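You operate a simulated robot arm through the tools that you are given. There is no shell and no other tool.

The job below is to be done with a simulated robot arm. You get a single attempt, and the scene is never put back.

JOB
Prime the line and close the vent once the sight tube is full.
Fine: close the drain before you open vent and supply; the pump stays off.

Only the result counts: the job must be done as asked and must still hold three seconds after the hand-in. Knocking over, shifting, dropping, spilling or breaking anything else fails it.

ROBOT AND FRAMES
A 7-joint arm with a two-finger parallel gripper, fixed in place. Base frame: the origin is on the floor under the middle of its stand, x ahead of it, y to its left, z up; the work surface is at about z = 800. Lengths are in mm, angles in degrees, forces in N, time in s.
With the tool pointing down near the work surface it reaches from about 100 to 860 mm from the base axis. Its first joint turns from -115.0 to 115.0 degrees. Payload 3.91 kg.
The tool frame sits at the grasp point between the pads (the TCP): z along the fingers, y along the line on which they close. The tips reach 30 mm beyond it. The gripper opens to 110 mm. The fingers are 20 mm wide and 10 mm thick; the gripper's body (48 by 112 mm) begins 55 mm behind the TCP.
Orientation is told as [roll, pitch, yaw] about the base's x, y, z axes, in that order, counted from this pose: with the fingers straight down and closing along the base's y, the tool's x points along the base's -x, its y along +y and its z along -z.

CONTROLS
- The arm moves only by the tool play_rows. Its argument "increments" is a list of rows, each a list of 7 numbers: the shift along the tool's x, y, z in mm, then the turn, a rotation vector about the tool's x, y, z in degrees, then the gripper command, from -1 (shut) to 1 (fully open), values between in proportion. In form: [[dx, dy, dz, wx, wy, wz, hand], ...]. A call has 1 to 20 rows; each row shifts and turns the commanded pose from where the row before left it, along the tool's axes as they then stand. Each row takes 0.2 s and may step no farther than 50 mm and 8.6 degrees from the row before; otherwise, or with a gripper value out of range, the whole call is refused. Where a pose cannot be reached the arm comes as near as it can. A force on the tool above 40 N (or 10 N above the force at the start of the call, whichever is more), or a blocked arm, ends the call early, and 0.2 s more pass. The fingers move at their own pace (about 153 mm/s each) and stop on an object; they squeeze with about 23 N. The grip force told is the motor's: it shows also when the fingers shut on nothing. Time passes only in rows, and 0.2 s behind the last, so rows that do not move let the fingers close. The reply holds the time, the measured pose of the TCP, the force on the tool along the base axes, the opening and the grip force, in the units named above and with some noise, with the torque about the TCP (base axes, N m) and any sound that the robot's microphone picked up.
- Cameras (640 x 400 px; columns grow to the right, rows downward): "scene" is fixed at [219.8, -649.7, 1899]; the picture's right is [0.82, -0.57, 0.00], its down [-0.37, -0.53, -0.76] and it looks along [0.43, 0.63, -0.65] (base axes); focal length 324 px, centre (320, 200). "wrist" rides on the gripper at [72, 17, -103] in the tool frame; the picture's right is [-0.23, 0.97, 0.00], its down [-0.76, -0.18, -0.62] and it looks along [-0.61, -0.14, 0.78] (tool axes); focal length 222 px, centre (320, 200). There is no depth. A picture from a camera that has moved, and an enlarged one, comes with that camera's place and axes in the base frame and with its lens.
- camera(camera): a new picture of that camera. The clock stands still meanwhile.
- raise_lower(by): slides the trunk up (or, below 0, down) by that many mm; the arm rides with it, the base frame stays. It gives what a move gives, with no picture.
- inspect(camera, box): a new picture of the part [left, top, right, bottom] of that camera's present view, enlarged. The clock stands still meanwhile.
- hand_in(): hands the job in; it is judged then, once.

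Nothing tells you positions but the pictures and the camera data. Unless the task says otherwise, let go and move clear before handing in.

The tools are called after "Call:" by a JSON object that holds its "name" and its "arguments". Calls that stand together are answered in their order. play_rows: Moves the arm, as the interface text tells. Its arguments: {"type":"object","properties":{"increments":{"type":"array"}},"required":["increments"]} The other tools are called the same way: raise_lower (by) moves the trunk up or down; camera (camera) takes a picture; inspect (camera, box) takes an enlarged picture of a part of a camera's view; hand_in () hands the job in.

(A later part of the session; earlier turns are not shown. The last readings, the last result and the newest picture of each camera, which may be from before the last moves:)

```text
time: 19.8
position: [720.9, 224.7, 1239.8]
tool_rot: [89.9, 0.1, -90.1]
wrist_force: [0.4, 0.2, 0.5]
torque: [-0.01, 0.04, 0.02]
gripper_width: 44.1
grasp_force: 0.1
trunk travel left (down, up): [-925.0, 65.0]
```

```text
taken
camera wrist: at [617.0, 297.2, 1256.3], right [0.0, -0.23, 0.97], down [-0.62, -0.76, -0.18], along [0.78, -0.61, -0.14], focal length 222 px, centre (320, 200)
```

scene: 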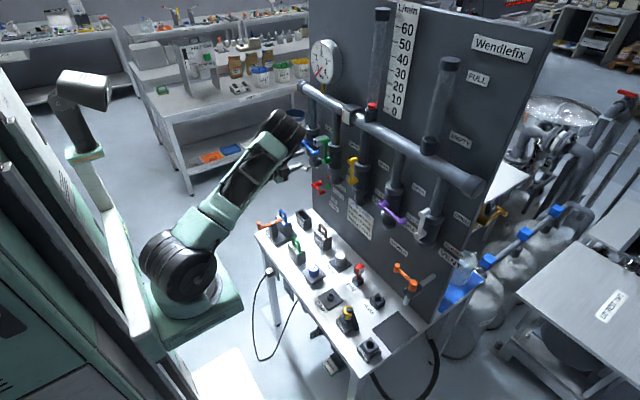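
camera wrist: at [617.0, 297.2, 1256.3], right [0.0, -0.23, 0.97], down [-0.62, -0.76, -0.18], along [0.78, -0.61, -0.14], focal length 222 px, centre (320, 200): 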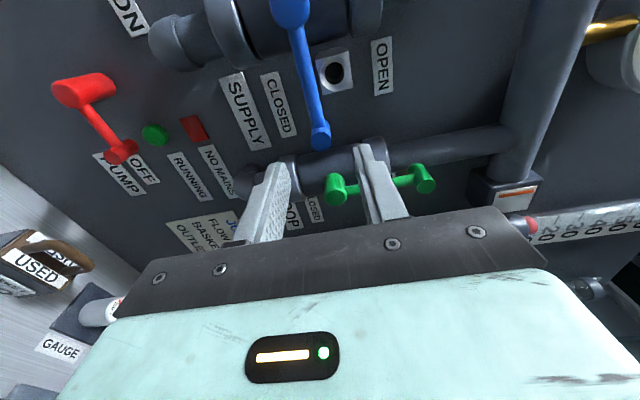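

The supply knob sits at the same image spot as the others did, so alignment is good. I'll inspect the white block with the hole beside it before sweeping past.

Call:
{"name": "inspect", "arguments": {"camera": "wrist", "box": [220, 0, 420, 160]}}

Call:
{"name": "inspect", "arguments": {"camera": "scene", "box": [270, 100, 350, 200]}}

```text
2.50 times, centred on (320, 80) of wrist
camera zoom: at [617.0, 297.2, 1256.3], right [0.0, -0.23, 0.97], down [-0.62, -0.76, -0.18], along [0.78, -0.61, -0.14], focal length 555 px, centre (320, 500)
```

zoom: 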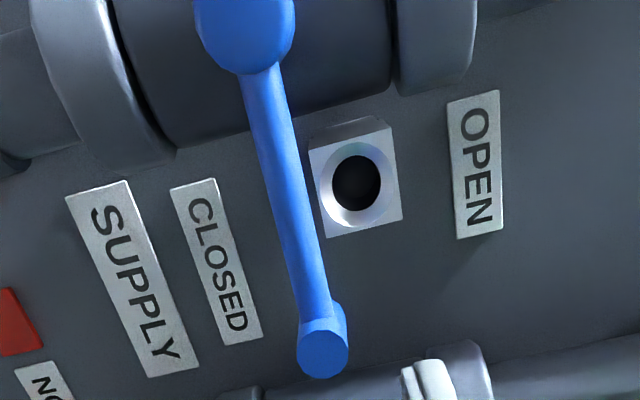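

```text
4.00 times, centred on (310, 150) of scene
camera zoom: at [219.8, -649.7, 1899.0], right [0.82, -0.57, 0.0], down [-0.37, -0.53, -0.76], along [0.43, 0.63, -0.65], focal length 1294 px, centre (360, 400)
```

zoom: 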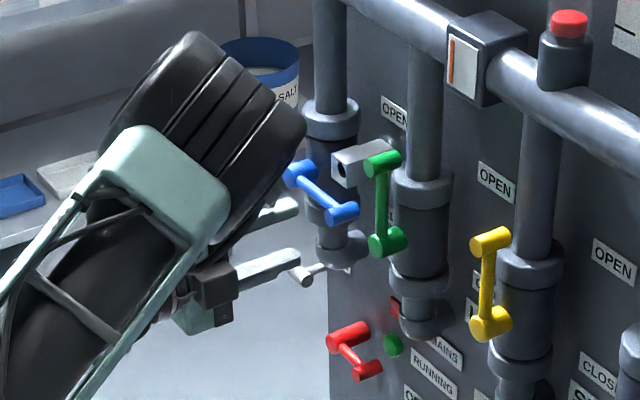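

The block stays ~20 mm behind the lever plane, so my fingertips (to x ≈ 809) will clear it. Advancing onto the supply knob and gripping.

Call:
{"name": "play_rows", "arguments": {"increments": [[0, 0, 29, 0, 0, 0, -0.2], [0, 0, 29.5, 0, 0, 0, -0.2], [0, 0, 0, 0, 0, 0, -1], [0, 0, 0, 0, 0, 0, -1]]}}

Call:
{"name": "inspect", "arguments": {"camera": "scene", "box": [270, 100, 350, 200]}}

Call:
{"name": "camera", "arguments": {"camera": "wrist"}}

```text
time: 20.8
position: [779.3, 224.9, 1240.9]
tool_rot: [90.0, 0.1, -90.1]
wrist_force: [1.7, -0.2, 6.1]
torque: [0.06, -0.12, -0.07]
gripper_width: 16.6
grasp_force: 44.7
trunk travel left (down, up): [-925.0, 65.0]
```

```text
4.00 times, centred on (310, 150) of scene
camera zoom: at [219.8, -649.7, 1899.0], right [0.82, -0.57, 0.0], down [-0.37, -0.53, -0.76], along [0.43, 0.63, -0.65], focal length 1294 px, centre (360, 400)
```

zoom: 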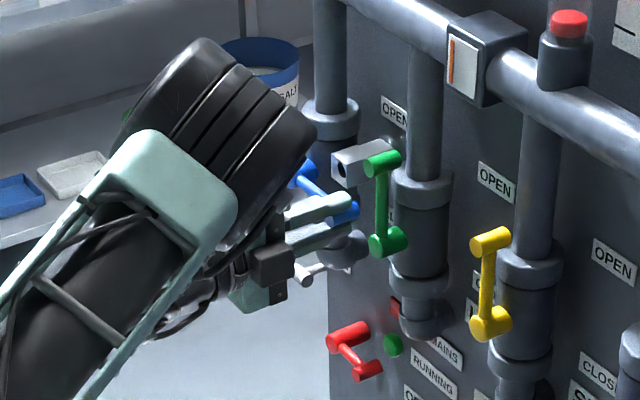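

```text
taken
camera wrist: at [675.4, 297.1, 1256.4], right [0.0, -0.23, 0.97], down [-0.62, -0.76, -0.18], along [0.78, -0.61, -0.14], focal length 222 px, centre (320, 200)
```

wrist: 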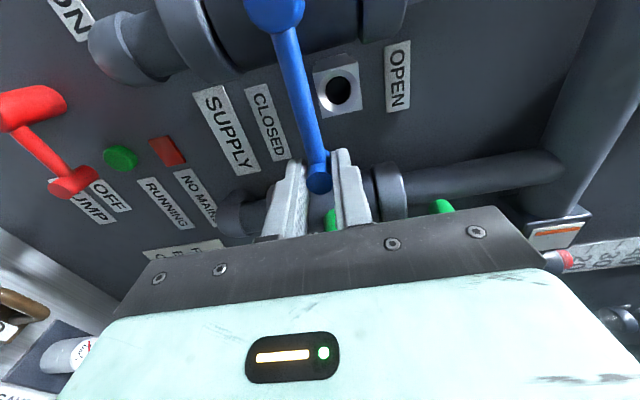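

Gripped. I'll open the supply in stages to learn the fill rate: first about 33°.

Call:
{"name": "play_rows", "arguments": {"increments": [[0.865, 12.1, 0, 0, 0, -8.182, -1], [0.865, 12.1, 0, 0, 0, -8.182, -1], [0.865, 12.1, 0, 0, 0, -8.182, -1], [0.865, 12.1, 0, 0, 0, -8.182, -1]]}}

Call:
{"name": "inspect", "arguments": {"camera": "scene", "box": [390, 50, 510, 150]}}

Call:
{"name": "camera", "arguments": {"camera": "scene"}}

```text
time: 21.8
position: [779.4, 236.6, 1283.7]
tool_rot: [89.8, -32.9, -90.0]
wrist_force: [-1.7, -5.3, -1.0]
torque: [-0.09, -0.26, -0.06]
gripper_width: 16.5
grasp_force: 45.2
trunk travel left (down, up): [-925.0, 65.0]
```

```text
4.00 times, centred on (450, 100) of scene
camera zoom: at [219.8, -649.7, 1899.0], right [0.82, -0.57, 0.0], down [-0.37, -0.53, -0.76], along [0.43, 0.63, -0.65], focal length 1294 px, centre (-200, 600)
```

zoom: 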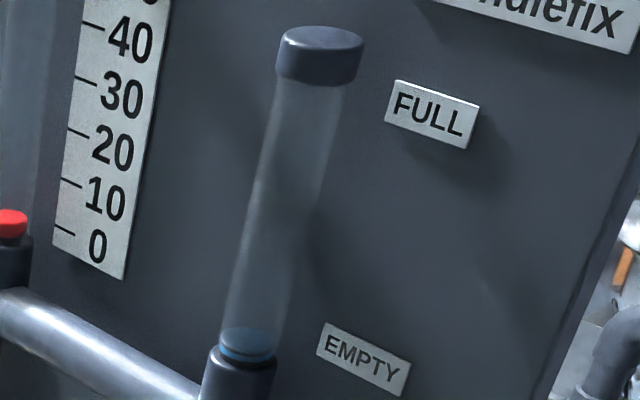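

```text
taken
```

scene: 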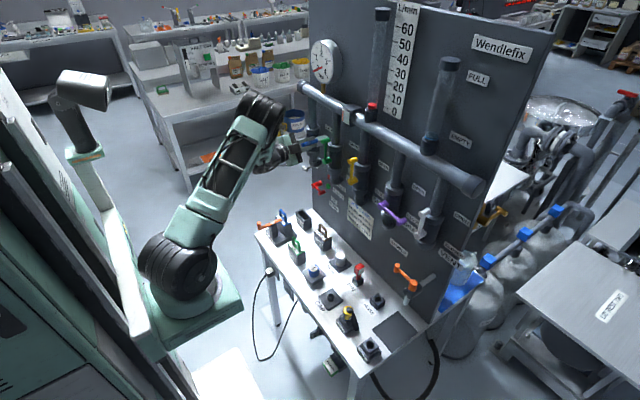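

The tube has begun to fill. I'll hold one short beat to measure the rate at this opening.

Call:
{"name": "play_rows", "arguments": {"increments": [[0, 0, 0, 0, 0, 0, -1], [0, 0, 0, 0, 0, 0, -1], [0, 0, 0, 0, 0, 0, -1]]}}

Call:
{"name": "inspect", "arguments": {"camera": "scene", "box": [390, 50, 510, 150]}}

```text
time: 22.6
position: [779.3, 237.0, 1284.3]
tool_rot: [89.9, -32.7, -90.0]
wrist_force: [-2.6, -5.1, -0.7]
torque: [-0.17, -0.06, 0.02]
gripper_width: 16.8
grasp_force: 45.4
trunk travel left (down, up): [-925.0, 65.0]
```

```text
4.00 times, centred on (450, 100) of scene
camera zoom: at [219.8, -649.7, 1899.0], right [0.82, -0.57, 0.0], down [-0.37, -0.53, -0.76], along [0.43, 0.63, -0.65], focal length 1294 px, centre (-200, 600)
```

zoom: 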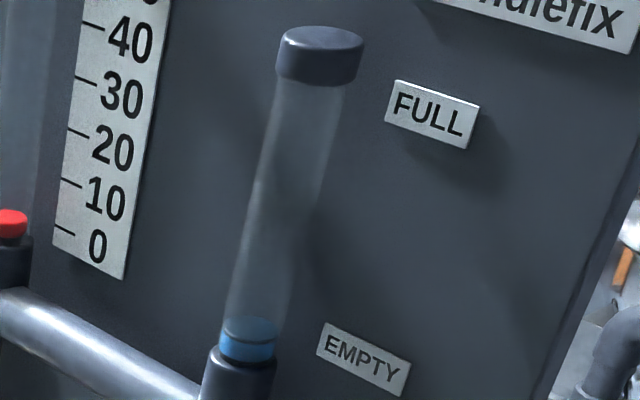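

At this opening the tube rises ~6 %/s (about 14 s to full), which gives me time to reach the vent. I'll leave the supply here, release it, and check it stays put.

Call:
{"name": "play_rows", "arguments": {"increments": [[0, 0, 0, 0, 0, 0, -0.2], [0, 0, -10, 0, 0, 0, -0.2], [0, 0, -50, 0, 0, 0, -0.2]]}}

Call:
{"name": "camera", "arguments": {"camera": "wrist"}}

Call:
{"name": "inspect", "arguments": {"camera": "scene", "box": [390, 50, 510, 150]}}

Call:
{"name": "inspect", "arguments": {"camera": "scene", "box": [270, 100, 350, 200]}}

```text
time: 23.4
position: [720.5, 237.7, 1284.7]
tool_rot: [90.0, -32.7, -90.0]
wrist_force: [0.5, 0.1, 0.6]
torque: [-0.04, -0.04, 0.03]
gripper_width: 43.8
grasp_force: 0.0
trunk travel left (down, up): [-925.0, 65.0]
```

```text
taken
camera wrist: at [615.7, 306.9, 1259.4], right [0.0, 0.34, 0.94], down [-0.62, -0.74, 0.26], along [0.78, -0.59, 0.21], focal length 222 px, centre (320, 200)
```

wrist: 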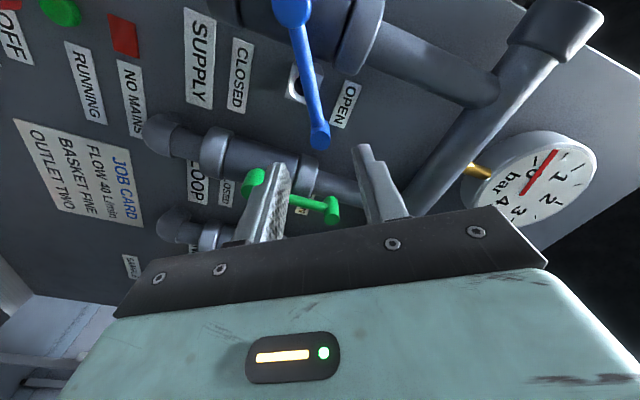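

```text
4.00 times, centred on (450, 100) of scene
camera zoom: at [219.8, -649.7, 1899.0], right [0.82, -0.57, 0.0], down [-0.37, -0.53, -0.76], along [0.43, 0.63, -0.65], focal length 1294 px, centre (-200, 600)
```

zoom: 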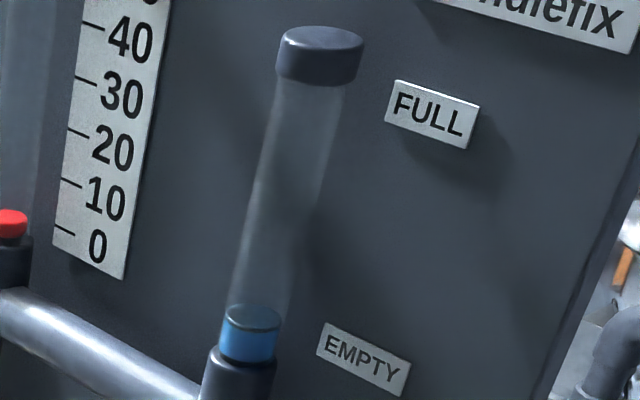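

```text
4.00 times, centred on (310, 150) of scene
camera zoom: at [219.8, -649.7, 1899.0], right [0.82, -0.57, 0.0], down [-0.37, -0.53, -0.76], along [0.43, 0.63, -0.65], focal length 1294 px, centre (360, 400)
```

zoom: 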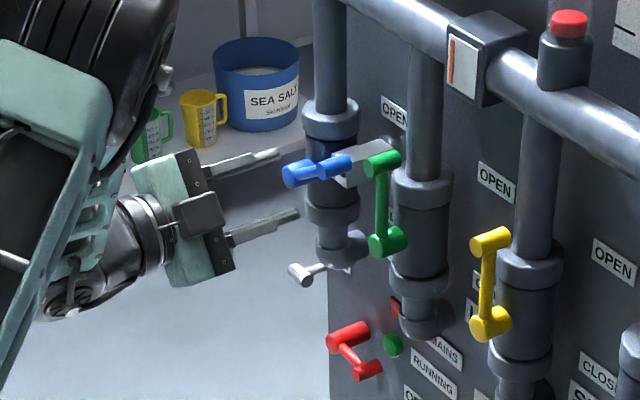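

Supply stays put at its partial opening; the level is about 13 %. Heading to the vent lever now.

Call:
{"name": "play_rows", "arguments": {"increments": [[-42.29, -22.79, 0, 0, 0, -8.182, -0.2], [-38.62, -28.57, 0, 0, 0, -8.182, -0.2], [-34.17, -33.78, 0, 0, 0, -8.182, -0.2], [-29.0, -38.3, 0, 0, 0, -8.182, -0.2], [-23.27, -42.03, 0, 0, 0, -8.182, -0.2], [-17.04, -44.92, 0, 0, 0, -8.182, -0.2], [-10.48, -46.88, 0, 0, 0, -8.182, -0.2], [-3.7, -47.9, 0, 0, 0, 0, -0.2], [-3.7, -47.9, 0, 0, 0, 0, -0.2], [-3.7, -47.9, 0, 0, 0, 0, -0.2], [-3.7, -47.9, 0, 0, 0, 0, -0.2]]}}

Call:
{"name": "camera", "arguments": {"camera": "wrist"}}

Call:
{"name": "inspect", "arguments": {"camera": "scene", "box": [390, 50, 510, 150]}}

```text
time: 25.8
position: [717.7, -288.9, 1325.3]
tool_rot: [-3.6, -89.7, 3.6]
wrist_force: [0.2, 0.1, 0.6]
torque: [-0.01, 0.01, -0.04]
gripper_width: 43.9
grasp_force: 0.0
trunk travel left (down, up): [-925.0, 65.0]
```

```text
taken
camera wrist: at [614.8, -273.8, 1252.3], right [0.0, 0.97, 0.23], down [-0.62, -0.18, 0.76], along [0.78, -0.14, 0.6], focal length 222 px, centre (320, 200)
```

wrist: 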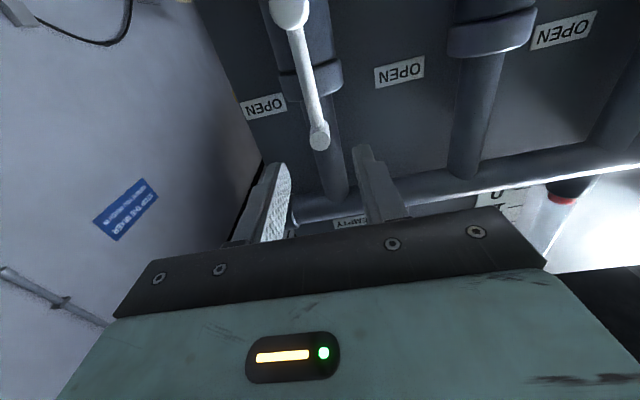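

```text
4.00 times, centred on (450, 100) of scene
camera zoom: at [219.8, -649.7, 1899.0], right [0.82, -0.57, 0.0], down [-0.37, -0.53, -0.76], along [0.43, 0.63, -0.65], focal length 1294 px, centre (-200, 600)
```

zoom: 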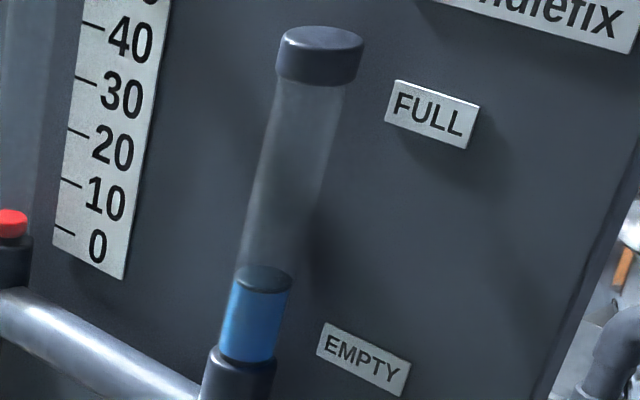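

Level ~27 %, rising ~10.5 mm/s; FULL (z ≈ 1652) is due around t ≈ 36.5. Moving onto the vent knob and gripping it.

Call:
{"name": "play_rows", "arguments": {"increments": [[0, -1, 31, 0, 0, 0, -0.2], [0, 0, 31, 0, 0, 0, -0.2], [0, 0, 0, 0, 0, 0, -1], [0, 0, 0, 0, 0, 0, -1]]}}

Call:
{"name": "camera", "arguments": {"camera": "wrist"}}

Call:
{"name": "inspect", "arguments": {"camera": "scene", "box": [390, 50, 510, 150]}}

Call:
{"name": "camera", "arguments": {"camera": "scene"}}

```text
time: 26.8
position: [781.8, -291.1, 1324.0]
tool_rot: [-4.7, -89.7, 4.8]
wrist_force: [4.1, -1.9, -2.0]
torque: [-0.14, 0.49, 0.13]
gripper_width: 16.7
grasp_force: 45.4
trunk travel left (down, up): [-925.0, 65.0]
```

```text
taken
camera wrist: at [677.8, -274.4, 1252.0], right [0.0, 0.97, 0.23], down [-0.62, -0.18, 0.76], along [0.78, -0.14, 0.6], focal length 222 px, centre (320, 200)
```

wrist: 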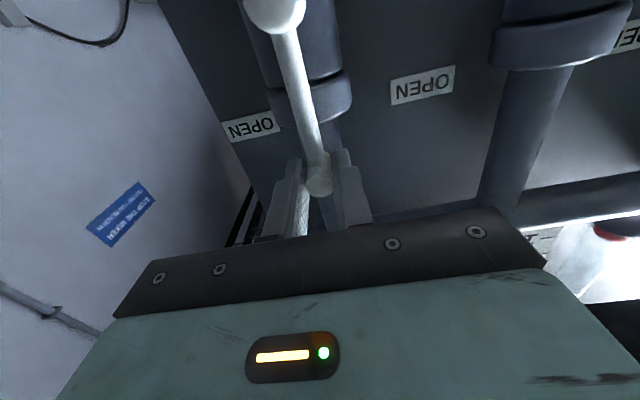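

```text
4.00 times, centred on (450, 100) of scene
camera zoom: at [219.8, -649.7, 1899.0], right [0.82, -0.57, 0.0], down [-0.37, -0.53, -0.76], along [0.43, 0.63, -0.65], focal length 1294 px, centre (-200, 600)
```

zoom: 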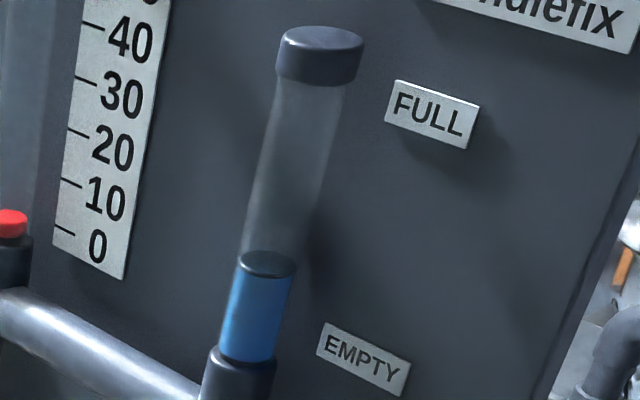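

```text
taken
```

scene: 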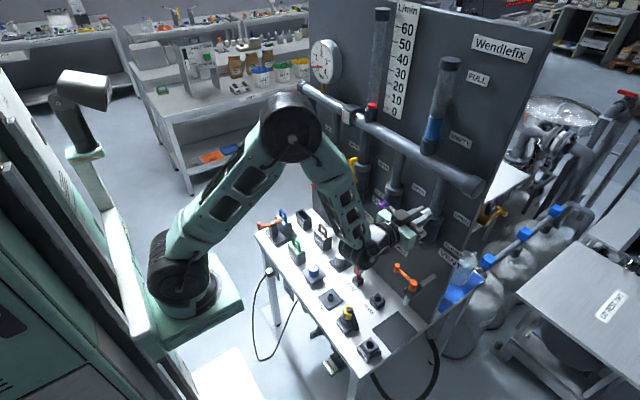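

I'm holding the vent knob; level ≈ 1550 mm, FULL mark ≈ 1652. Waiting about 4 s while holding still.

Call:
{"name": "play_rows", "arguments": {"increments": [[0, 0, 0, 0, 0, 0, -1], [0, 0, 0, 0, 0, 0, -1], [0, 0, 0, 0, 0, 0, -1], [0, 0, 0, 0, 0, 0, -1], [0, 0, 0, 0, 0, 0, -1], [0, 0, 0, 0, 0, 0, -1], [0, 0, 0, 0, 0, 0, -1], [0, 0, 0, 0, 0, 0, -1], [0, 0, 0, 0, 0, 0, -1], [0, 0, 0, 0, 0, 0, -1], [0, 0, 0, 0, 0, 0, -1], [0, 0, 0, 0, 0, 0, -1], [0, 0, 0, 0, 0, 0, -1], [0, 0, 0, 0, 0, 0, -1], [0, 0, 0, 0, 0, 0, -1], [0, 0, 0, 0, 0, 0, -1], [0, 0, 0, 0, 0, 0, -1], [0, 0, 0, 0, 0, 0, -1]]}}

Call:
{"name": "inspect", "arguments": {"camera": "scene", "box": [390, 50, 510, 150]}}

```text
time: 30.6
position: [781.5, -290.4, 1325.0]
tool_rot: [2.8, -89.9, -2.8]
wrist_force: [6.1, -0.7, -3.5]
torque: [-0.02, -0.19, 0.01]
gripper_width: 16.6
grasp_force: 44.8
trunk travel left (down, up): [-925.0, 65.0]
```

```text
4.00 times, centred on (450, 100) of scene
camera zoom: at [219.8, -649.7, 1899.0], right [0.82, -0.57, 0.0], down [-0.37, -0.53, -0.76], along [0.43, 0.63, -0.65], focal length 1294 px, centre (-200, 600)
```

zoom: 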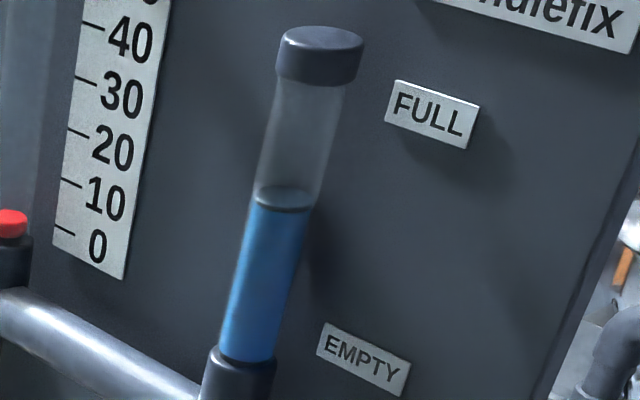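

Level ≈ 1589 mm (rate steady). Waiting 2.6 s more before beginning to throttle the vent.

Call:
{"name": "play_rows", "arguments": {"increments": [[0, 0, 0, 0, 0, 0, -1], [0, 0, 0, 0, 0, 0, -1], [0, 0, 0, 0, 0, 0, -1], [0, 0, 0, 0, 0, 0, -1], [0, 0, 0, 0, 0, 0, -1], [0, 0, 0, 0, 0, 0, -1], [0, 0, 0, 0, 0, 0, -1], [0, 0, 0, 0, 0, 0, -1], [0, 0, 0, 0, 0, 0, -1], [0, 0, 0, 0, 0, 0, -1], [0, 0, 0, 0, 0, 0, -1], [0, 0, 0, 0, 0, 0, -1]]}}

Call:
{"name": "inspect", "arguments": {"camera": "scene", "box": [390, 50, 510, 150]}}

```text
time: 33.2
position: [781.2, -290.7, 1325.0]
tool_rot: [1.1, -90.0, -1.1]
wrist_force: [5.3, 0.4, -3.4]
torque: [0.0, 0.08, 0.04]
gripper_width: 16.7
grasp_force: 45.2
trunk travel left (down, up): [-925.0, 65.0]
```

```text
4.00 times, centred on (450, 100) of scene
camera zoom: at [219.8, -649.7, 1899.0], right [0.82, -0.57, 0.0], down [-0.37, -0.53, -0.76], along [0.43, 0.63, -0.65], focal length 1294 px, centre (-200, 600)
```

zoom: 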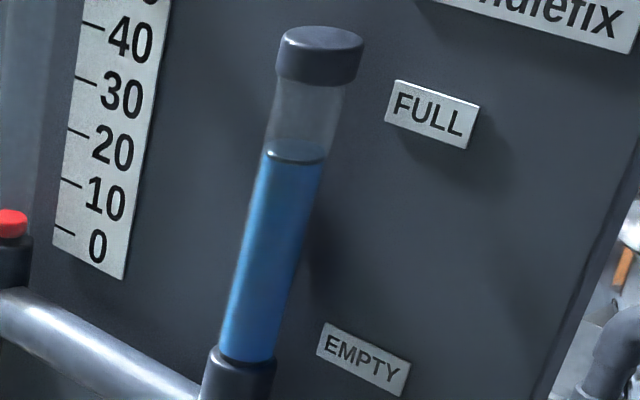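

Level nearly there (about 3 s to FULL). Starting to turn the vent toward CLOSED, first ~41°, and watching the level.

Call:
{"name": "play_rows", "arguments": {"increments": [[0.87, -12.1, 0, 0, 0, 8.182, -1], [0.87, -12.1, 0, 0, 0, 8.182, -1], [0.87, -12.1, 0, 0, 0, 8.182, -1], [0.87, -12.1, 0, 0, 0, 8.182, -1], [0.87, -12.1, 0, 0, 0, 8.182, -1]]}}

Call:
{"name": "inspect", "arguments": {"camera": "scene", "box": [390, 50, 510, 150]}}

```text
time: 34.4
position: [780.4, -346.6, 1304.5]
tool_rot: [90.0, -48.9, -89.9]
wrist_force: [7.5, 4.2, -2.0]
torque: [-0.01, -0.88, -0.41]
gripper_width: 17.0
grasp_force: 45.7
trunk travel left (down, up): [-925.0, 65.0]
```

```text
4.00 times, centred on (450, 100) of scene
camera zoom: at [219.8, -649.7, 1899.0], right [0.82, -0.57, 0.0], down [-0.37, -0.53, -0.76], along [0.43, 0.63, -0.65], focal length 1294 px, centre (-200, 600)
```

zoom: 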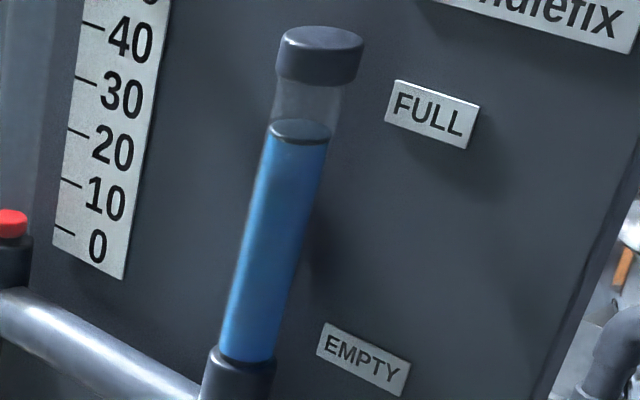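

Rate unchanged with the vent about half open (level ~2 s below FULL). Turning two more steps and re-checking.

Call:
{"name": "play_rows", "arguments": {"increments": [[0.87, -12.1, 0, 0, 0, 8.182, -1], [0.87, -12.1, 0, 0, 0, 8.182, -1]]}}

Call:
{"name": "inspect", "arguments": {"camera": "scene", "box": [410, 50, 490, 100]}}

```text
time: 35.0
position: [781.7, -361.8, 1285.7]
tool_rot: [89.8, -32.5, -90.0]
wrist_force: [7.8, 2.8, -0.7]
torque: [-0.09, -0.29, 0.31]
gripper_width: 16.8
grasp_force: 45.1
trunk travel left (down, up): [-925.0, 65.0]
```

```text
8.00 times, centred on (450, 75) of scene
camera zoom: at [219.8, -649.7, 1899.0], right [0.82, -0.57, 0.0], down [-0.37, -0.53, -0.76], along [0.43, 0.63, -0.65], focal length 2588 px, centre (-720, 1200)
```

zoom: 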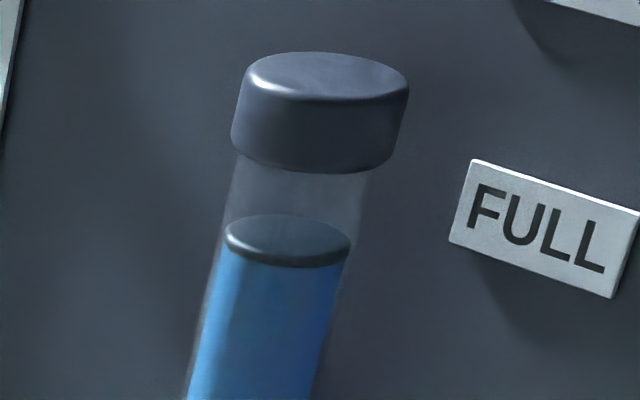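

Level ≈ 1634, about 18 mm below FULL. Two more closing steps, then look again.

Call:
{"name": "play_rows", "arguments": {"increments": [[0.87, -12.1, 0, 0, 0, 8.182, -1], [0, 0, 0, 0, 0, 0, -1]]}}

Call:
{"name": "inspect", "arguments": {"camera": "scene", "box": [410, 50, 490, 100]}}

```text
time: 35.6
position: [780.7, -366.4, 1275.5]
tool_rot: [89.9, -24.4, -90.0]
wrist_force: [7.3, 3.7, 0.6]
torque: [0.12, -0.31, 0.1]
gripper_width: 17.0
grasp_force: 44.9
trunk travel left (down, up): [-925.0, 65.0]
```

```text
8.00 times, centred on (450, 75) of scene
camera zoom: at [219.8, -649.7, 1899.0], right [0.82, -0.57, 0.0], down [-0.37, -0.53, -0.76], along [0.43, 0.63, -0.65], focal length 2588 px, centre (-720, 1200)
```

zoom: 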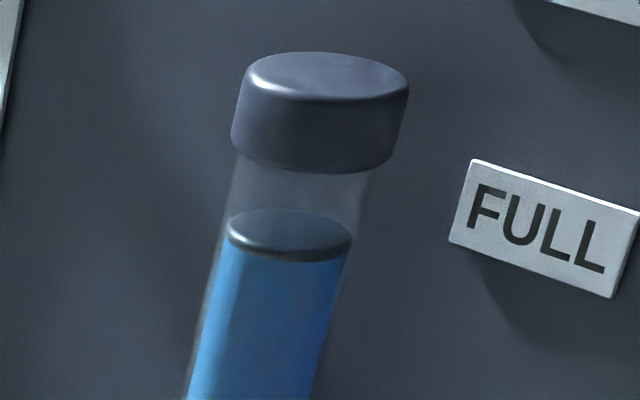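

The rate has dropped to ~3 mm/s — good, fine control. Letting it creep up for ~2.4 s.

Call:
{"name": "play_rows", "arguments": {"increments": [[0, 0, 0, 0, 0, 0, -1], [0, 0, 0, 0, 0, 0, -1], [0, 0, 0, 0, 0, 0, -1], [0, 0, 0, 0, 0, 0, -1], [0, 0, 0, 0, 0, 0, -1], [0, 0, 0, 0, 0, 0, -1], [0, 0, 0, 0, 0, 0, -1], [0, 0, 0, 0, 0, 0, -1], [0, 0, 0, 0, 0, 0, -1], [0, 0, 0, 0, 0, 0, -1], [0, 0, 0, 0, 0, 0, -1]]}}

Call:
{"name": "inspect", "arguments": {"camera": "scene", "box": [410, 50, 490, 100]}}

```text
time: 38.0
position: [780.2, -367.5, 1275.1]
tool_rot: [89.9, -24.6, -90.0]
wrist_force: [7.9, 3.3, -0.4]
torque: [0.04, -0.26, 0.19]
gripper_width: 16.7
grasp_force: 44.6
trunk travel left (down, up): [-925.0, 65.0]
```

```text
8.00 times, centred on (450, 75) of scene
camera zoom: at [219.8, -649.7, 1899.0], right [0.82, -0.57, 0.0], down [-0.37, -0.53, -0.76], along [0.43, 0.63, -0.65], focal length 2588 px, centre (-720, 1200)
```

zoom: 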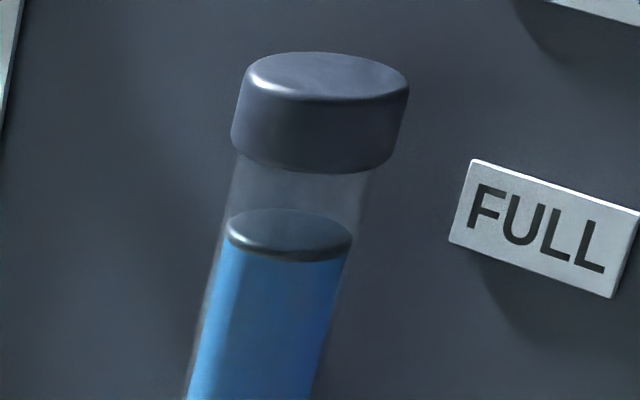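

The level has stopped at ≈1636 because the vent is already effectively shut at this angle; FULL is at ≈1651, so it isn't full yet. I'll crack the vent back one step briefly and watch.

Call:
{"name": "play_rows", "arguments": {"increments": [[0.87, 12.1, 0, 0, 0, -8.182, -1]]}}

Call:
{"name": "inspect", "arguments": {"camera": "scene", "box": [410, 50, 490, 100]}}

Call:
{"name": "inspect", "arguments": {"camera": "scene", "box": [430, 210, 510, 310]}}

```text
time: 38.4
position: [781.6, -361.5, 1285.2]
tool_rot: [89.9, -32.9, -90.0]
wrist_force: [5.8, 2.1, -3.0]
torque: [0.05, -0.3, 0.14]
gripper_width: 17.1
grasp_force: 45.0
trunk travel left (down, up): [-925.0, 65.0]
```

```text
8.00 times, centred on (450, 75) of scene
camera zoom: at [219.8, -649.7, 1899.0], right [0.82, -0.57, 0.0], down [-0.37, -0.53, -0.76], along [0.43, 0.63, -0.65], focal length 2588 px, centre (-720, 1200)
```

zoom: 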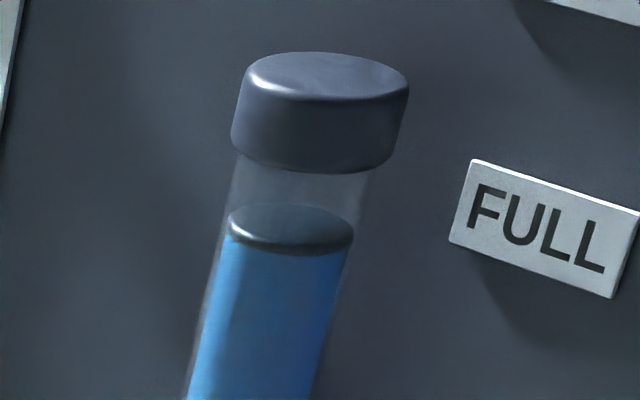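

```text
4.00 times, centred on (470, 260) of scene
camera zoom: at [219.8, -649.7, 1899.0], right [0.82, -0.57, 0.0], down [-0.37, -0.53, -0.76], along [0.43, 0.63, -0.65], focal length 1294 px, centre (-280, -40)
```

zoom: 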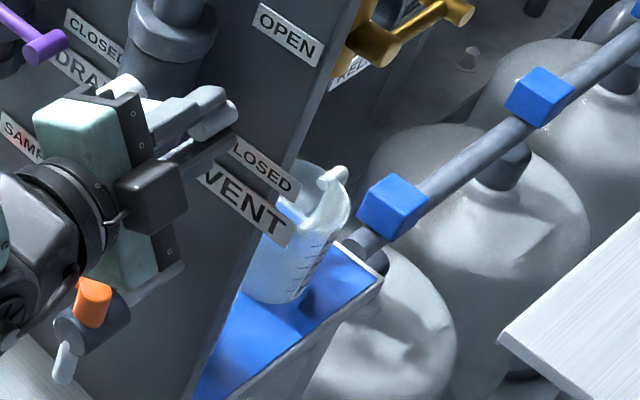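

The level is rising again (≈1638), so the tube isn't full yet. Holding ~0.8 s more.

Call:
{"name": "play_rows", "arguments": {"increments": [[0, 0, 0, 0, 0, 0, -1], [0, 0, 0, 0, 0, 0, -1], [0, 0, 0, 0, 0, 0, -1]]}}

Call:
{"name": "inspect", "arguments": {"camera": "scene", "box": [410, 50, 490, 100]}}

```text
time: 39.2
position: [781.7, -362.3, 1283.8]
tool_rot: [89.9, -32.7, -90.0]
wrist_force: [1.5, 0.9, -5.5]
torque: [-0.26, -0.5, -0.29]
gripper_width: 16.8
grasp_force: 44.4
trunk travel left (down, up): [-925.0, 65.0]
```

```text
8.00 times, centred on (450, 75) of scene
camera zoom: at [219.8, -649.7, 1899.0], right [0.82, -0.57, 0.0], down [-0.37, -0.53, -0.76], along [0.43, 0.63, -0.65], focal length 2588 px, centre (-720, 1200)
```

zoom: 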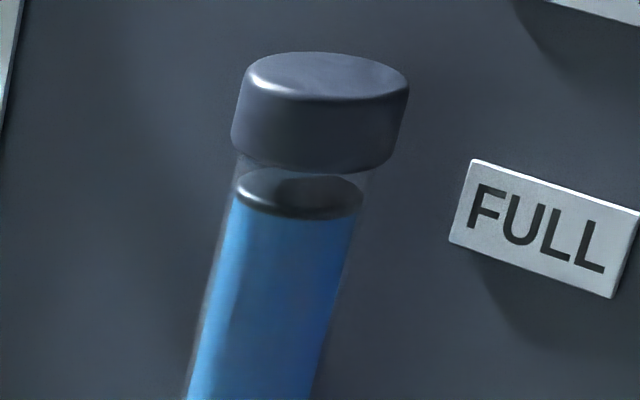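

Level ≈ 1647.5, a few mm below the FULL mark. Holding 0.4 s more and then turning the vent fully closed.

Call:
{"name": "play_rows", "arguments": {"increments": [[0, 0, 0, 0, 0, 0, -1], [0, 0, 0, 0, 0, 0, -1], [0.87, -12.1, 0, 0, 0, 8.182, -1], [0.87, -12.1, 0, 0, 0, 8.182, -1], [0.87, -12.1, 0, 0, 0, 8.182, -1], [0.87, -12.1, 0, 0, 0, 8.182, -1]]}}

Call:
{"name": "inspect", "arguments": {"camera": "scene", "box": [410, 50, 490, 100]}}

Call:
{"name": "camera", "arguments": {"camera": "wrist"}}

Call:
{"name": "camera", "arguments": {"camera": "scene"}}

```text
time: 40.6
position: [780.7, -375.8, 1239.8]
tool_rot: [90.0, -0.1, -90.1]
wrist_force: [6.3, -2.8, 5.7]
torque: [-0.29, -0.12, -0.53]
gripper_width: 16.8
grasp_force: 45.4
trunk travel left (down, up): [-925.0, 65.0]
```

```text
8.00 times, centred on (450, 75) of scene
camera zoom: at [219.8, -649.7, 1899.0], right [0.82, -0.57, 0.0], down [-0.37, -0.53, -0.76], along [0.43, 0.63, -0.65], focal length 2588 px, centre (-720, 1200)
```

zoom: 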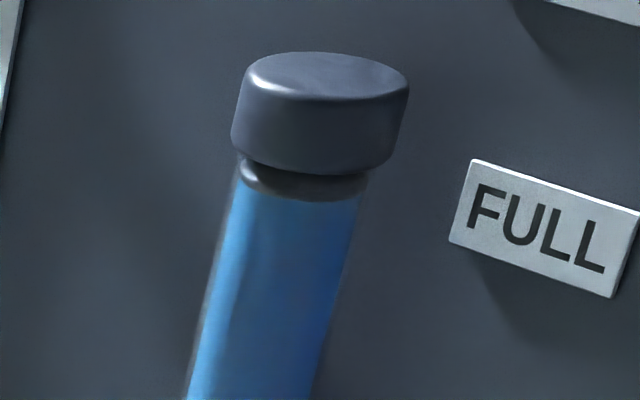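

```text
taken
camera wrist: at [677.9, -303.2, 1256.5], right [0.0, -0.23, 0.97], down [-0.62, -0.76, -0.18], along [0.78, -0.61, -0.14], focal length 222 px, centre (320, 200)
```

wrist: 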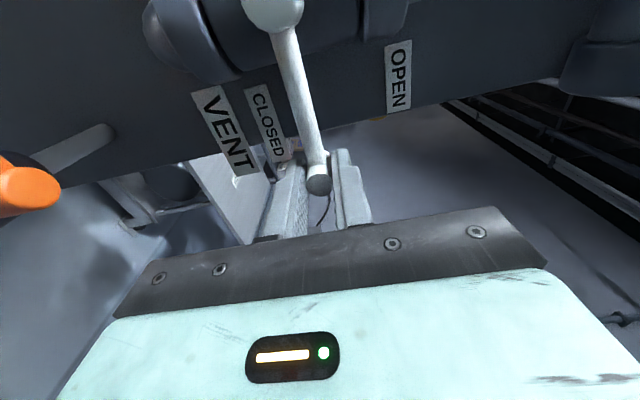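

```text
taken
```

scene: 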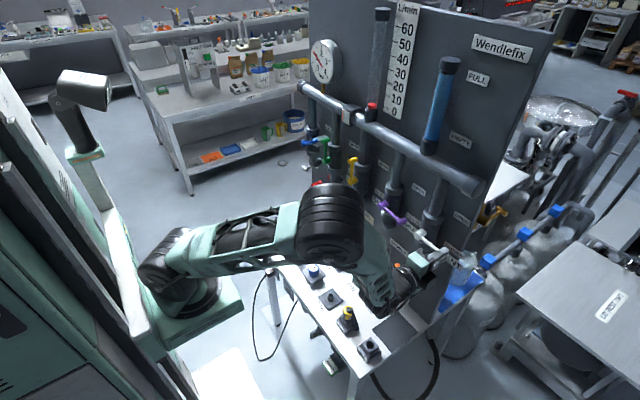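

The waterline now sits at the FULL height just under the cap and the vent lever is horizontal at CLOSED. Seating the vent on its stop, releasing, and backing off.

Call:
{"name": "play_rows", "arguments": {"increments": [[0, -3, 0, 0, 0, 0, -1], [0, 3, 0, 0, 0, 0, -1], [0, 0, 0, 0, 0, 0, -0.2], [0, 0, 0, 0, 0, 0, -0.2], [0, 0, -30, 0, 0, 0, -0.2], [0, 0, -30, 0, 0, 0, -0.2]]}}

Call:
{"name": "inspect", "arguments": {"camera": "scene", "box": [410, 50, 490, 100]}}

Call:
{"name": "inspect", "arguments": {"camera": "scene", "box": [370, 190, 490, 265]}}

Call:
{"name": "inspect", "arguments": {"camera": "scene", "box": [290, 30, 370, 80]}}

```text
time: 42.0
position: [720.3, -374.5, 1238.8]
tool_rot: [89.9, 0.0, -90.0]
wrist_force: [0.1, -0.3, 0.2]
torque: [0.0, 0.03, -0.04]
gripper_width: 43.7
grasp_force: 0.1
trunk travel left (down, up): [-925.0, 65.0]
```

```text
8.00 times, centred on (450, 75) of scene
camera zoom: at [219.8, -649.7, 1899.0], right [0.82, -0.57, 0.0], down [-0.37, -0.53, -0.76], along [0.43, 0.63, -0.65], focal length 2588 px, centre (-720, 1200)
```

zoom: 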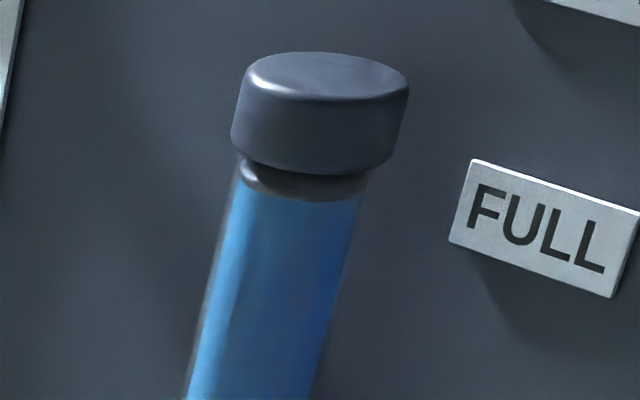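

```text
5.33 times, centred on (430, 228) of scene
camera zoom: at [219.8, -649.7, 1899.0], right [0.82, -0.57, 0.0], down [-0.37, -0.53, -0.76], along [0.43, 0.63, -0.65], focal length 1725 px, centre (-267, 53)
```

zoom: 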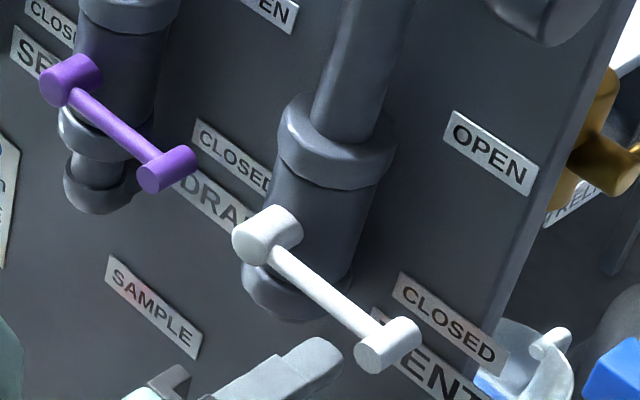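

```text
8.00 times, centred on (330, 55) of scene
camera zoom: at [219.8, -649.7, 1899.0], right [0.82, -0.57, 0.0], down [-0.37, -0.53, -0.76], along [0.43, 0.63, -0.65], focal length 2588 px, centre (240, 1360)
```

zoom: 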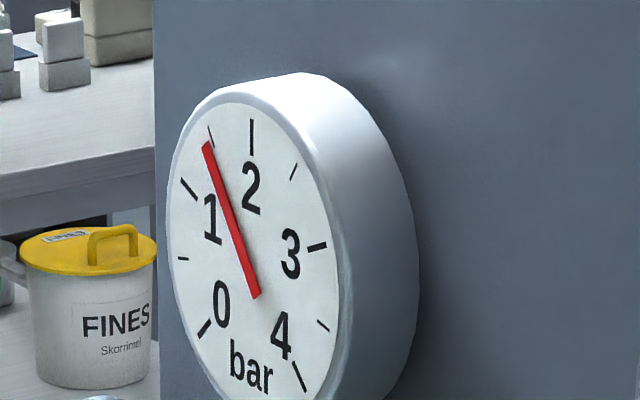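

Vent and drain both lie at CLOSED and the level holds steady. To judge "full" accurately I'll raise the wrist camera to the tube's height for a level view.

Call:
{"name": "play_rows", "arguments": {"increments": [[28, 36, -1, 0, 0, 0, -0.2], [28, 36, -1, 0, 0, 0, -0.2], [28, 36, -1, 0, 0, 0, -0.2], [28, 36, -1, 0, 0, 0, -0.2], [28, 36, -1, 0, 0, 0, -0.2], [28, 36, -1, 0, 0, 0, -0.2]]}}

Call:
{"name": "camera", "arguments": {"camera": "scene"}}

Call:
{"name": "camera", "arguments": {"camera": "wrist"}}

```text
time: 43.4
position: [713.8, -206.8, 1455.1]
tool_rot: [89.9, 0.0, -90.0]
wrist_force: [0.1, -0.8, 0.4]
torque: [0.01, -0.04, 0.0]
gripper_width: 44.2
grasp_force: 0.0
trunk travel left (down, up): [-925.0, 65.0]
```

```text
taken
```

scene: 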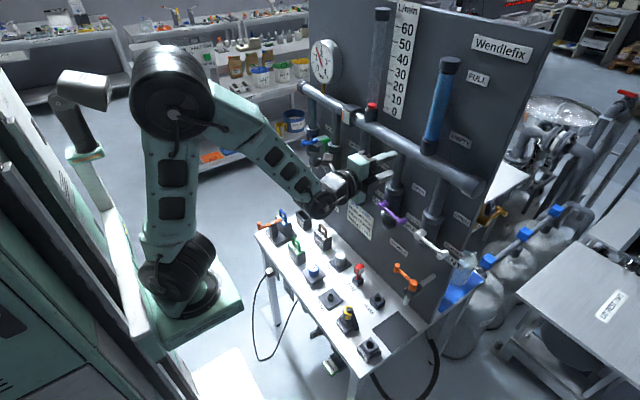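

```text
taken
camera wrist: at [611.5, -134.8, 1472.4], right [0.0, -0.23, 0.97], down [-0.62, -0.76, -0.18], along [0.78, -0.61, -0.14], focal length 222 px, centre (320, 200)
```

wrist: 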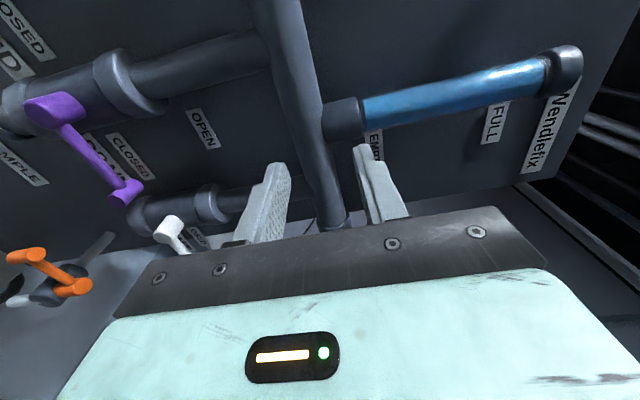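

Call:
{"name": "play_rows", "arguments": {"increments": [[28, 38, -1, 0, 0, 0, -0.2], [28, 38, -1, 0, 0, 0, -0.2], [28, 38, -1, 0, 0, 0, -0.2], [28, 38, -1, 0, 0, 0, -0.2]]}}

Call:
{"name": "camera", "arguments": {"camera": "wrist"}}

Call:
{"name": "camera", "arguments": {"camera": "scene"}}

```text
time: 44.4
position: [713.3, -95.0, 1608.4]
tool_rot: [89.9, 0.0, -90.0]
wrist_force: [0.8, 0.7, -0.6]
torque: [-0.03, 0.02, 0.02]
gripper_width: 44.1
grasp_force: 0.1
trunk travel left (down, up): [-925.0, 65.0]
```

```text
taken
camera wrist: at [609.7, -23.3, 1624.4], right [0.0, -0.23, 0.97], down [-0.62, -0.76, -0.18], along [0.78, -0.61, -0.14], focal length 222 px, centre (320, 200)
```

wrist: 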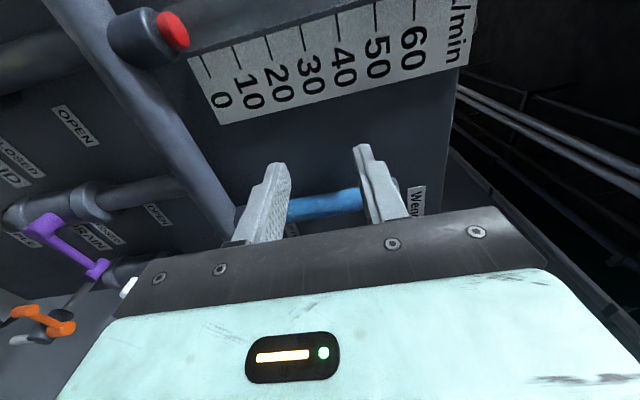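

```text
taken
```

scene: 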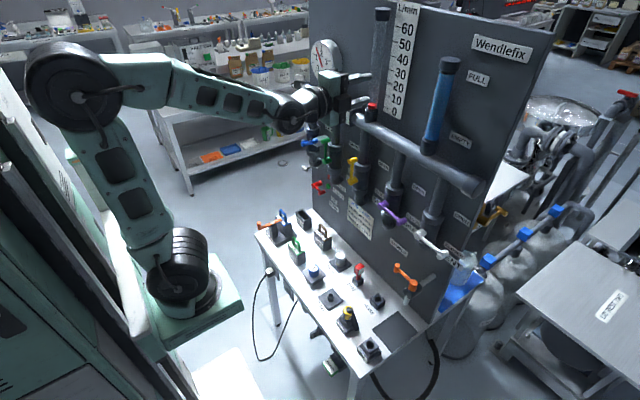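

The gripper hides the tube from here; shifting back toward the tube at this height.

Call:
{"name": "play_rows", "arguments": {"increments": [[-45, 10, 0, 0, 0, 0, -0.2], [-45, 10, 0, 0, 0, 0, -0.2], [-30, 5, 0, 0, 0, 0, -0.2]]}}

Call:
{"name": "camera", "arguments": {"camera": "wrist"}}

Call:
{"name": "inspect", "arguments": {"camera": "wrist", "box": [300, 60, 460, 160]}}

```text
time: 45.2
position: [712.2, -215.2, 1633.1]
tool_rot: [90.0, 0.1, -90.0]
wrist_force: [-0.5, -0.1, 0.0]
torque: [-0.01, 0.01, 0.01]
gripper_width: 43.7
grasp_force: 0.0
trunk travel left (down, up): [-925.0, 65.0]
```

```text
taken
camera wrist: at [608.4, -143.2, 1649.5], right [0.0, -0.23, 0.97], down [-0.62, -0.76, -0.18], along [0.78, -0.61, -0.14], focal length 222 px, centre (320, 200)
```

wrist: 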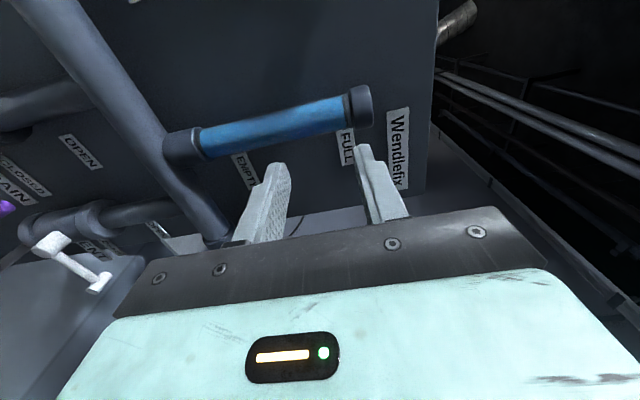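

```text
4.00 times, centred on (380, 110) of wrist
camera zoom: at [608.4, -143.2, 1649.5], right [0.0, -0.23, 0.97], down [-0.62, -0.76, -0.18], along [0.78, -0.61, -0.14], focal length 888 px, centre (80, 560)
```

zoom: 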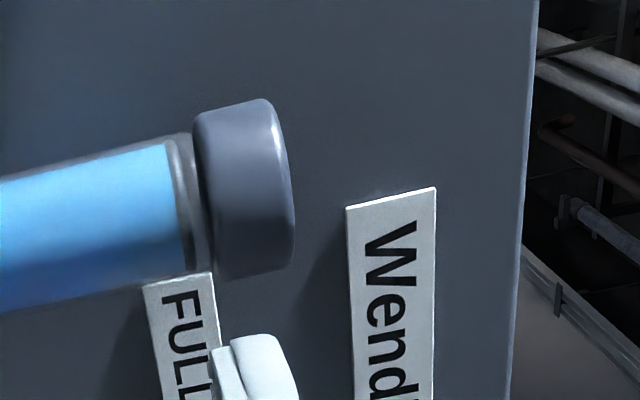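

Level view: the waterline (≈1659) sits level with, or 2–3 mm above, the FULL plate's centre (≈1657), with a small air gap under the cap — full, not overflowing. Now back to the supply lever to open it completely.

Call:
{"name": "play_rows", "arguments": {"increments": [[37.85, -28.9, 0.7, 0, 0, -8.182, -0.2], [41.58, -23.22, 0.7, 0, 0, -8.182, -0.2], [44.46, -17.07, 0.7, 0, 0, -8.182, -0.2], [46.44, -10.57, 0.7, 0, 0, -8.182, -0.2], [47.47, -3.85, 0.7, 0, 0, 0, -0.2], [47.47, -3.85, 0.7, 0, 0, 0, -0.2], [47.47, -3.85, 0.7, 0, 0, 0, -0.2], [47.47, -3.85, 0.7, 0, 0, 0, -0.2], [47.47, -3.85, 0.7, 0, 0, 0, -0.2], [47.47, -3.85, 0.7, 0, 0, 0, -0.2], [47.47, -3.85, 0.7, 0, 0, 0, -0.2], [47.47, -3.85, 0.7, 0, 0, 0, -0.2]]}}

Call:
{"name": "camera", "arguments": {"camera": "wrist"}}

Call:
{"name": "camera", "arguments": {"camera": "scene"}}

Call:
{"name": "inspect", "arguments": {"camera": "scene", "box": [410, 50, 490, 100]}}

```text
time: 47.8
position: [720.7, 237.9, 1285.4]
tool_rot: [89.9, -32.7, -90.0]
wrist_force: [1.1, 0.2, 0.1]
torque: [0.01, 0.02, 0.04]
gripper_width: 44.1
grasp_force: 0.0
trunk travel left (down, up): [-925.0, 65.0]
```

```text
taken
camera wrist: at [616.6, 308.1, 1259.9], right [0.0, 0.34, 0.94], down [-0.62, -0.74, 0.26], along [0.78, -0.59, 0.21], focal length 222 px, centre (320, 200)
```

wrist: 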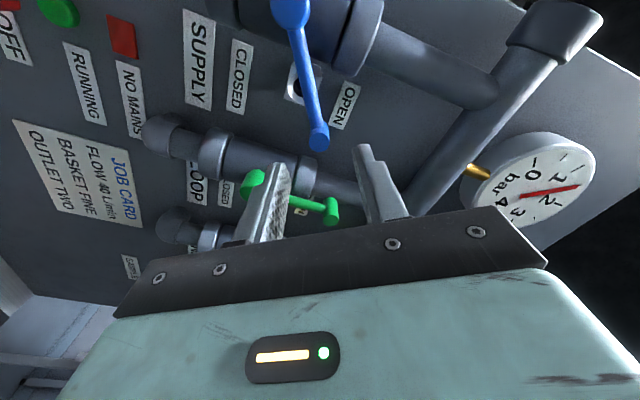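

```text
taken
```

scene: 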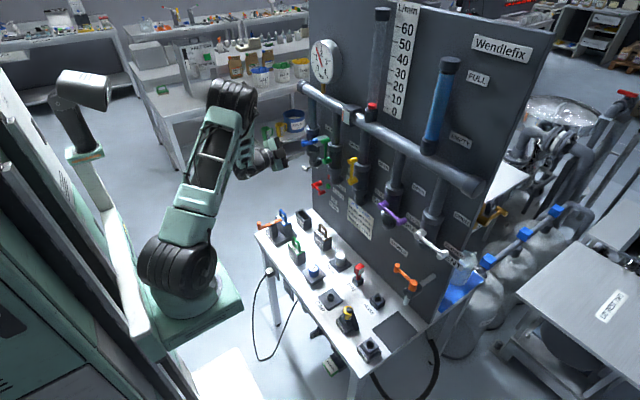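

```text
8.00 times, centred on (450, 75) of scene
camera zoom: at [219.8, -649.7, 1899.0], right [0.82, -0.57, 0.0], down [-0.37, -0.53, -0.76], along [0.43, 0.63, -0.65], focal length 2588 px, centre (-720, 1200)
```

zoom: 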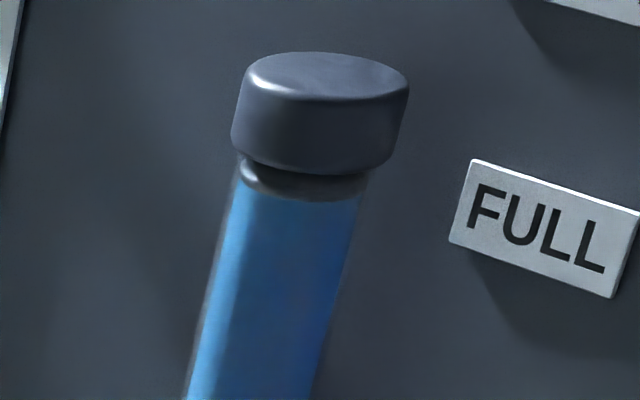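

Level steady; I'm back in front of the supply lever at its 33° position. Advancing, gripping, and turning it the rest of the way up to OPEN.

Call:
{"name": "play_rows", "arguments": {"increments": [[0, 0, 30, 0, 0, 0, -0.2], [0, 0, 29, 0, 0, 0, -0.2], [0, 0, 0, 0, 0, 0, -1], [0, 0, 0, 0, 0, 0, -1], [0.87, 12.1, 0, 0, 0, -8.182, -1], [0.87, 12.1, 0, 0, 0, -8.182, -1], [0.87, 12.1, 0, 0, 0, -8.182, -1]]}}

Call:
{"name": "inspect", "arguments": {"camera": "scene", "box": [410, 50, 490, 100]}}

Call:
{"name": "camera", "arguments": {"camera": "wrist"}}

```text
time: 49.4
position: [779.9, 264.0, 1309.5]
tool_rot: [89.6, -57.5, -90.0]
wrist_force: [5.0, -1.7, -4.8]
torque: [-0.2, -0.8, -0.36]
gripper_width: 16.8
grasp_force: 44.9
trunk travel left (down, up): [-925.0, 65.0]
```

```text
8.00 times, centred on (450, 75) of scene
camera zoom: at [219.8, -649.7, 1899.0], right [0.82, -0.57, 0.0], down [-0.37, -0.53, -0.76], along [0.43, 0.63, -0.65], focal length 2588 px, centre (-720, 1200)
```

zoom: 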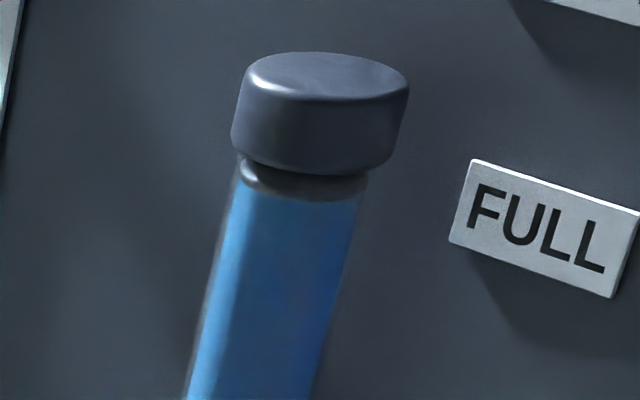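

```text
taken
camera wrist: at [676.1, 317.2, 1258.5], right [0.0, 0.7, 0.72], down [-0.62, -0.56, 0.55], along [0.78, -0.45, 0.43], focal length 222 px, centre (320, 200)
```

wrist: 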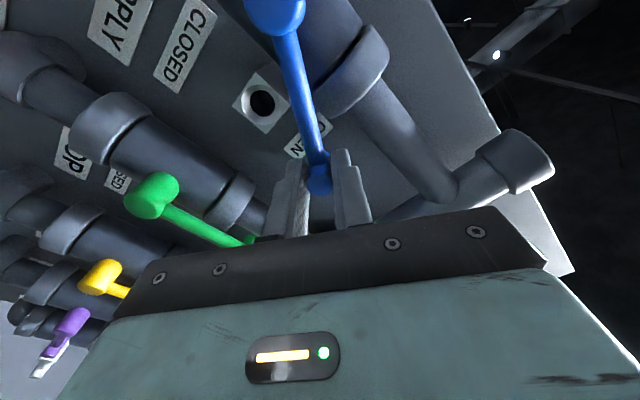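

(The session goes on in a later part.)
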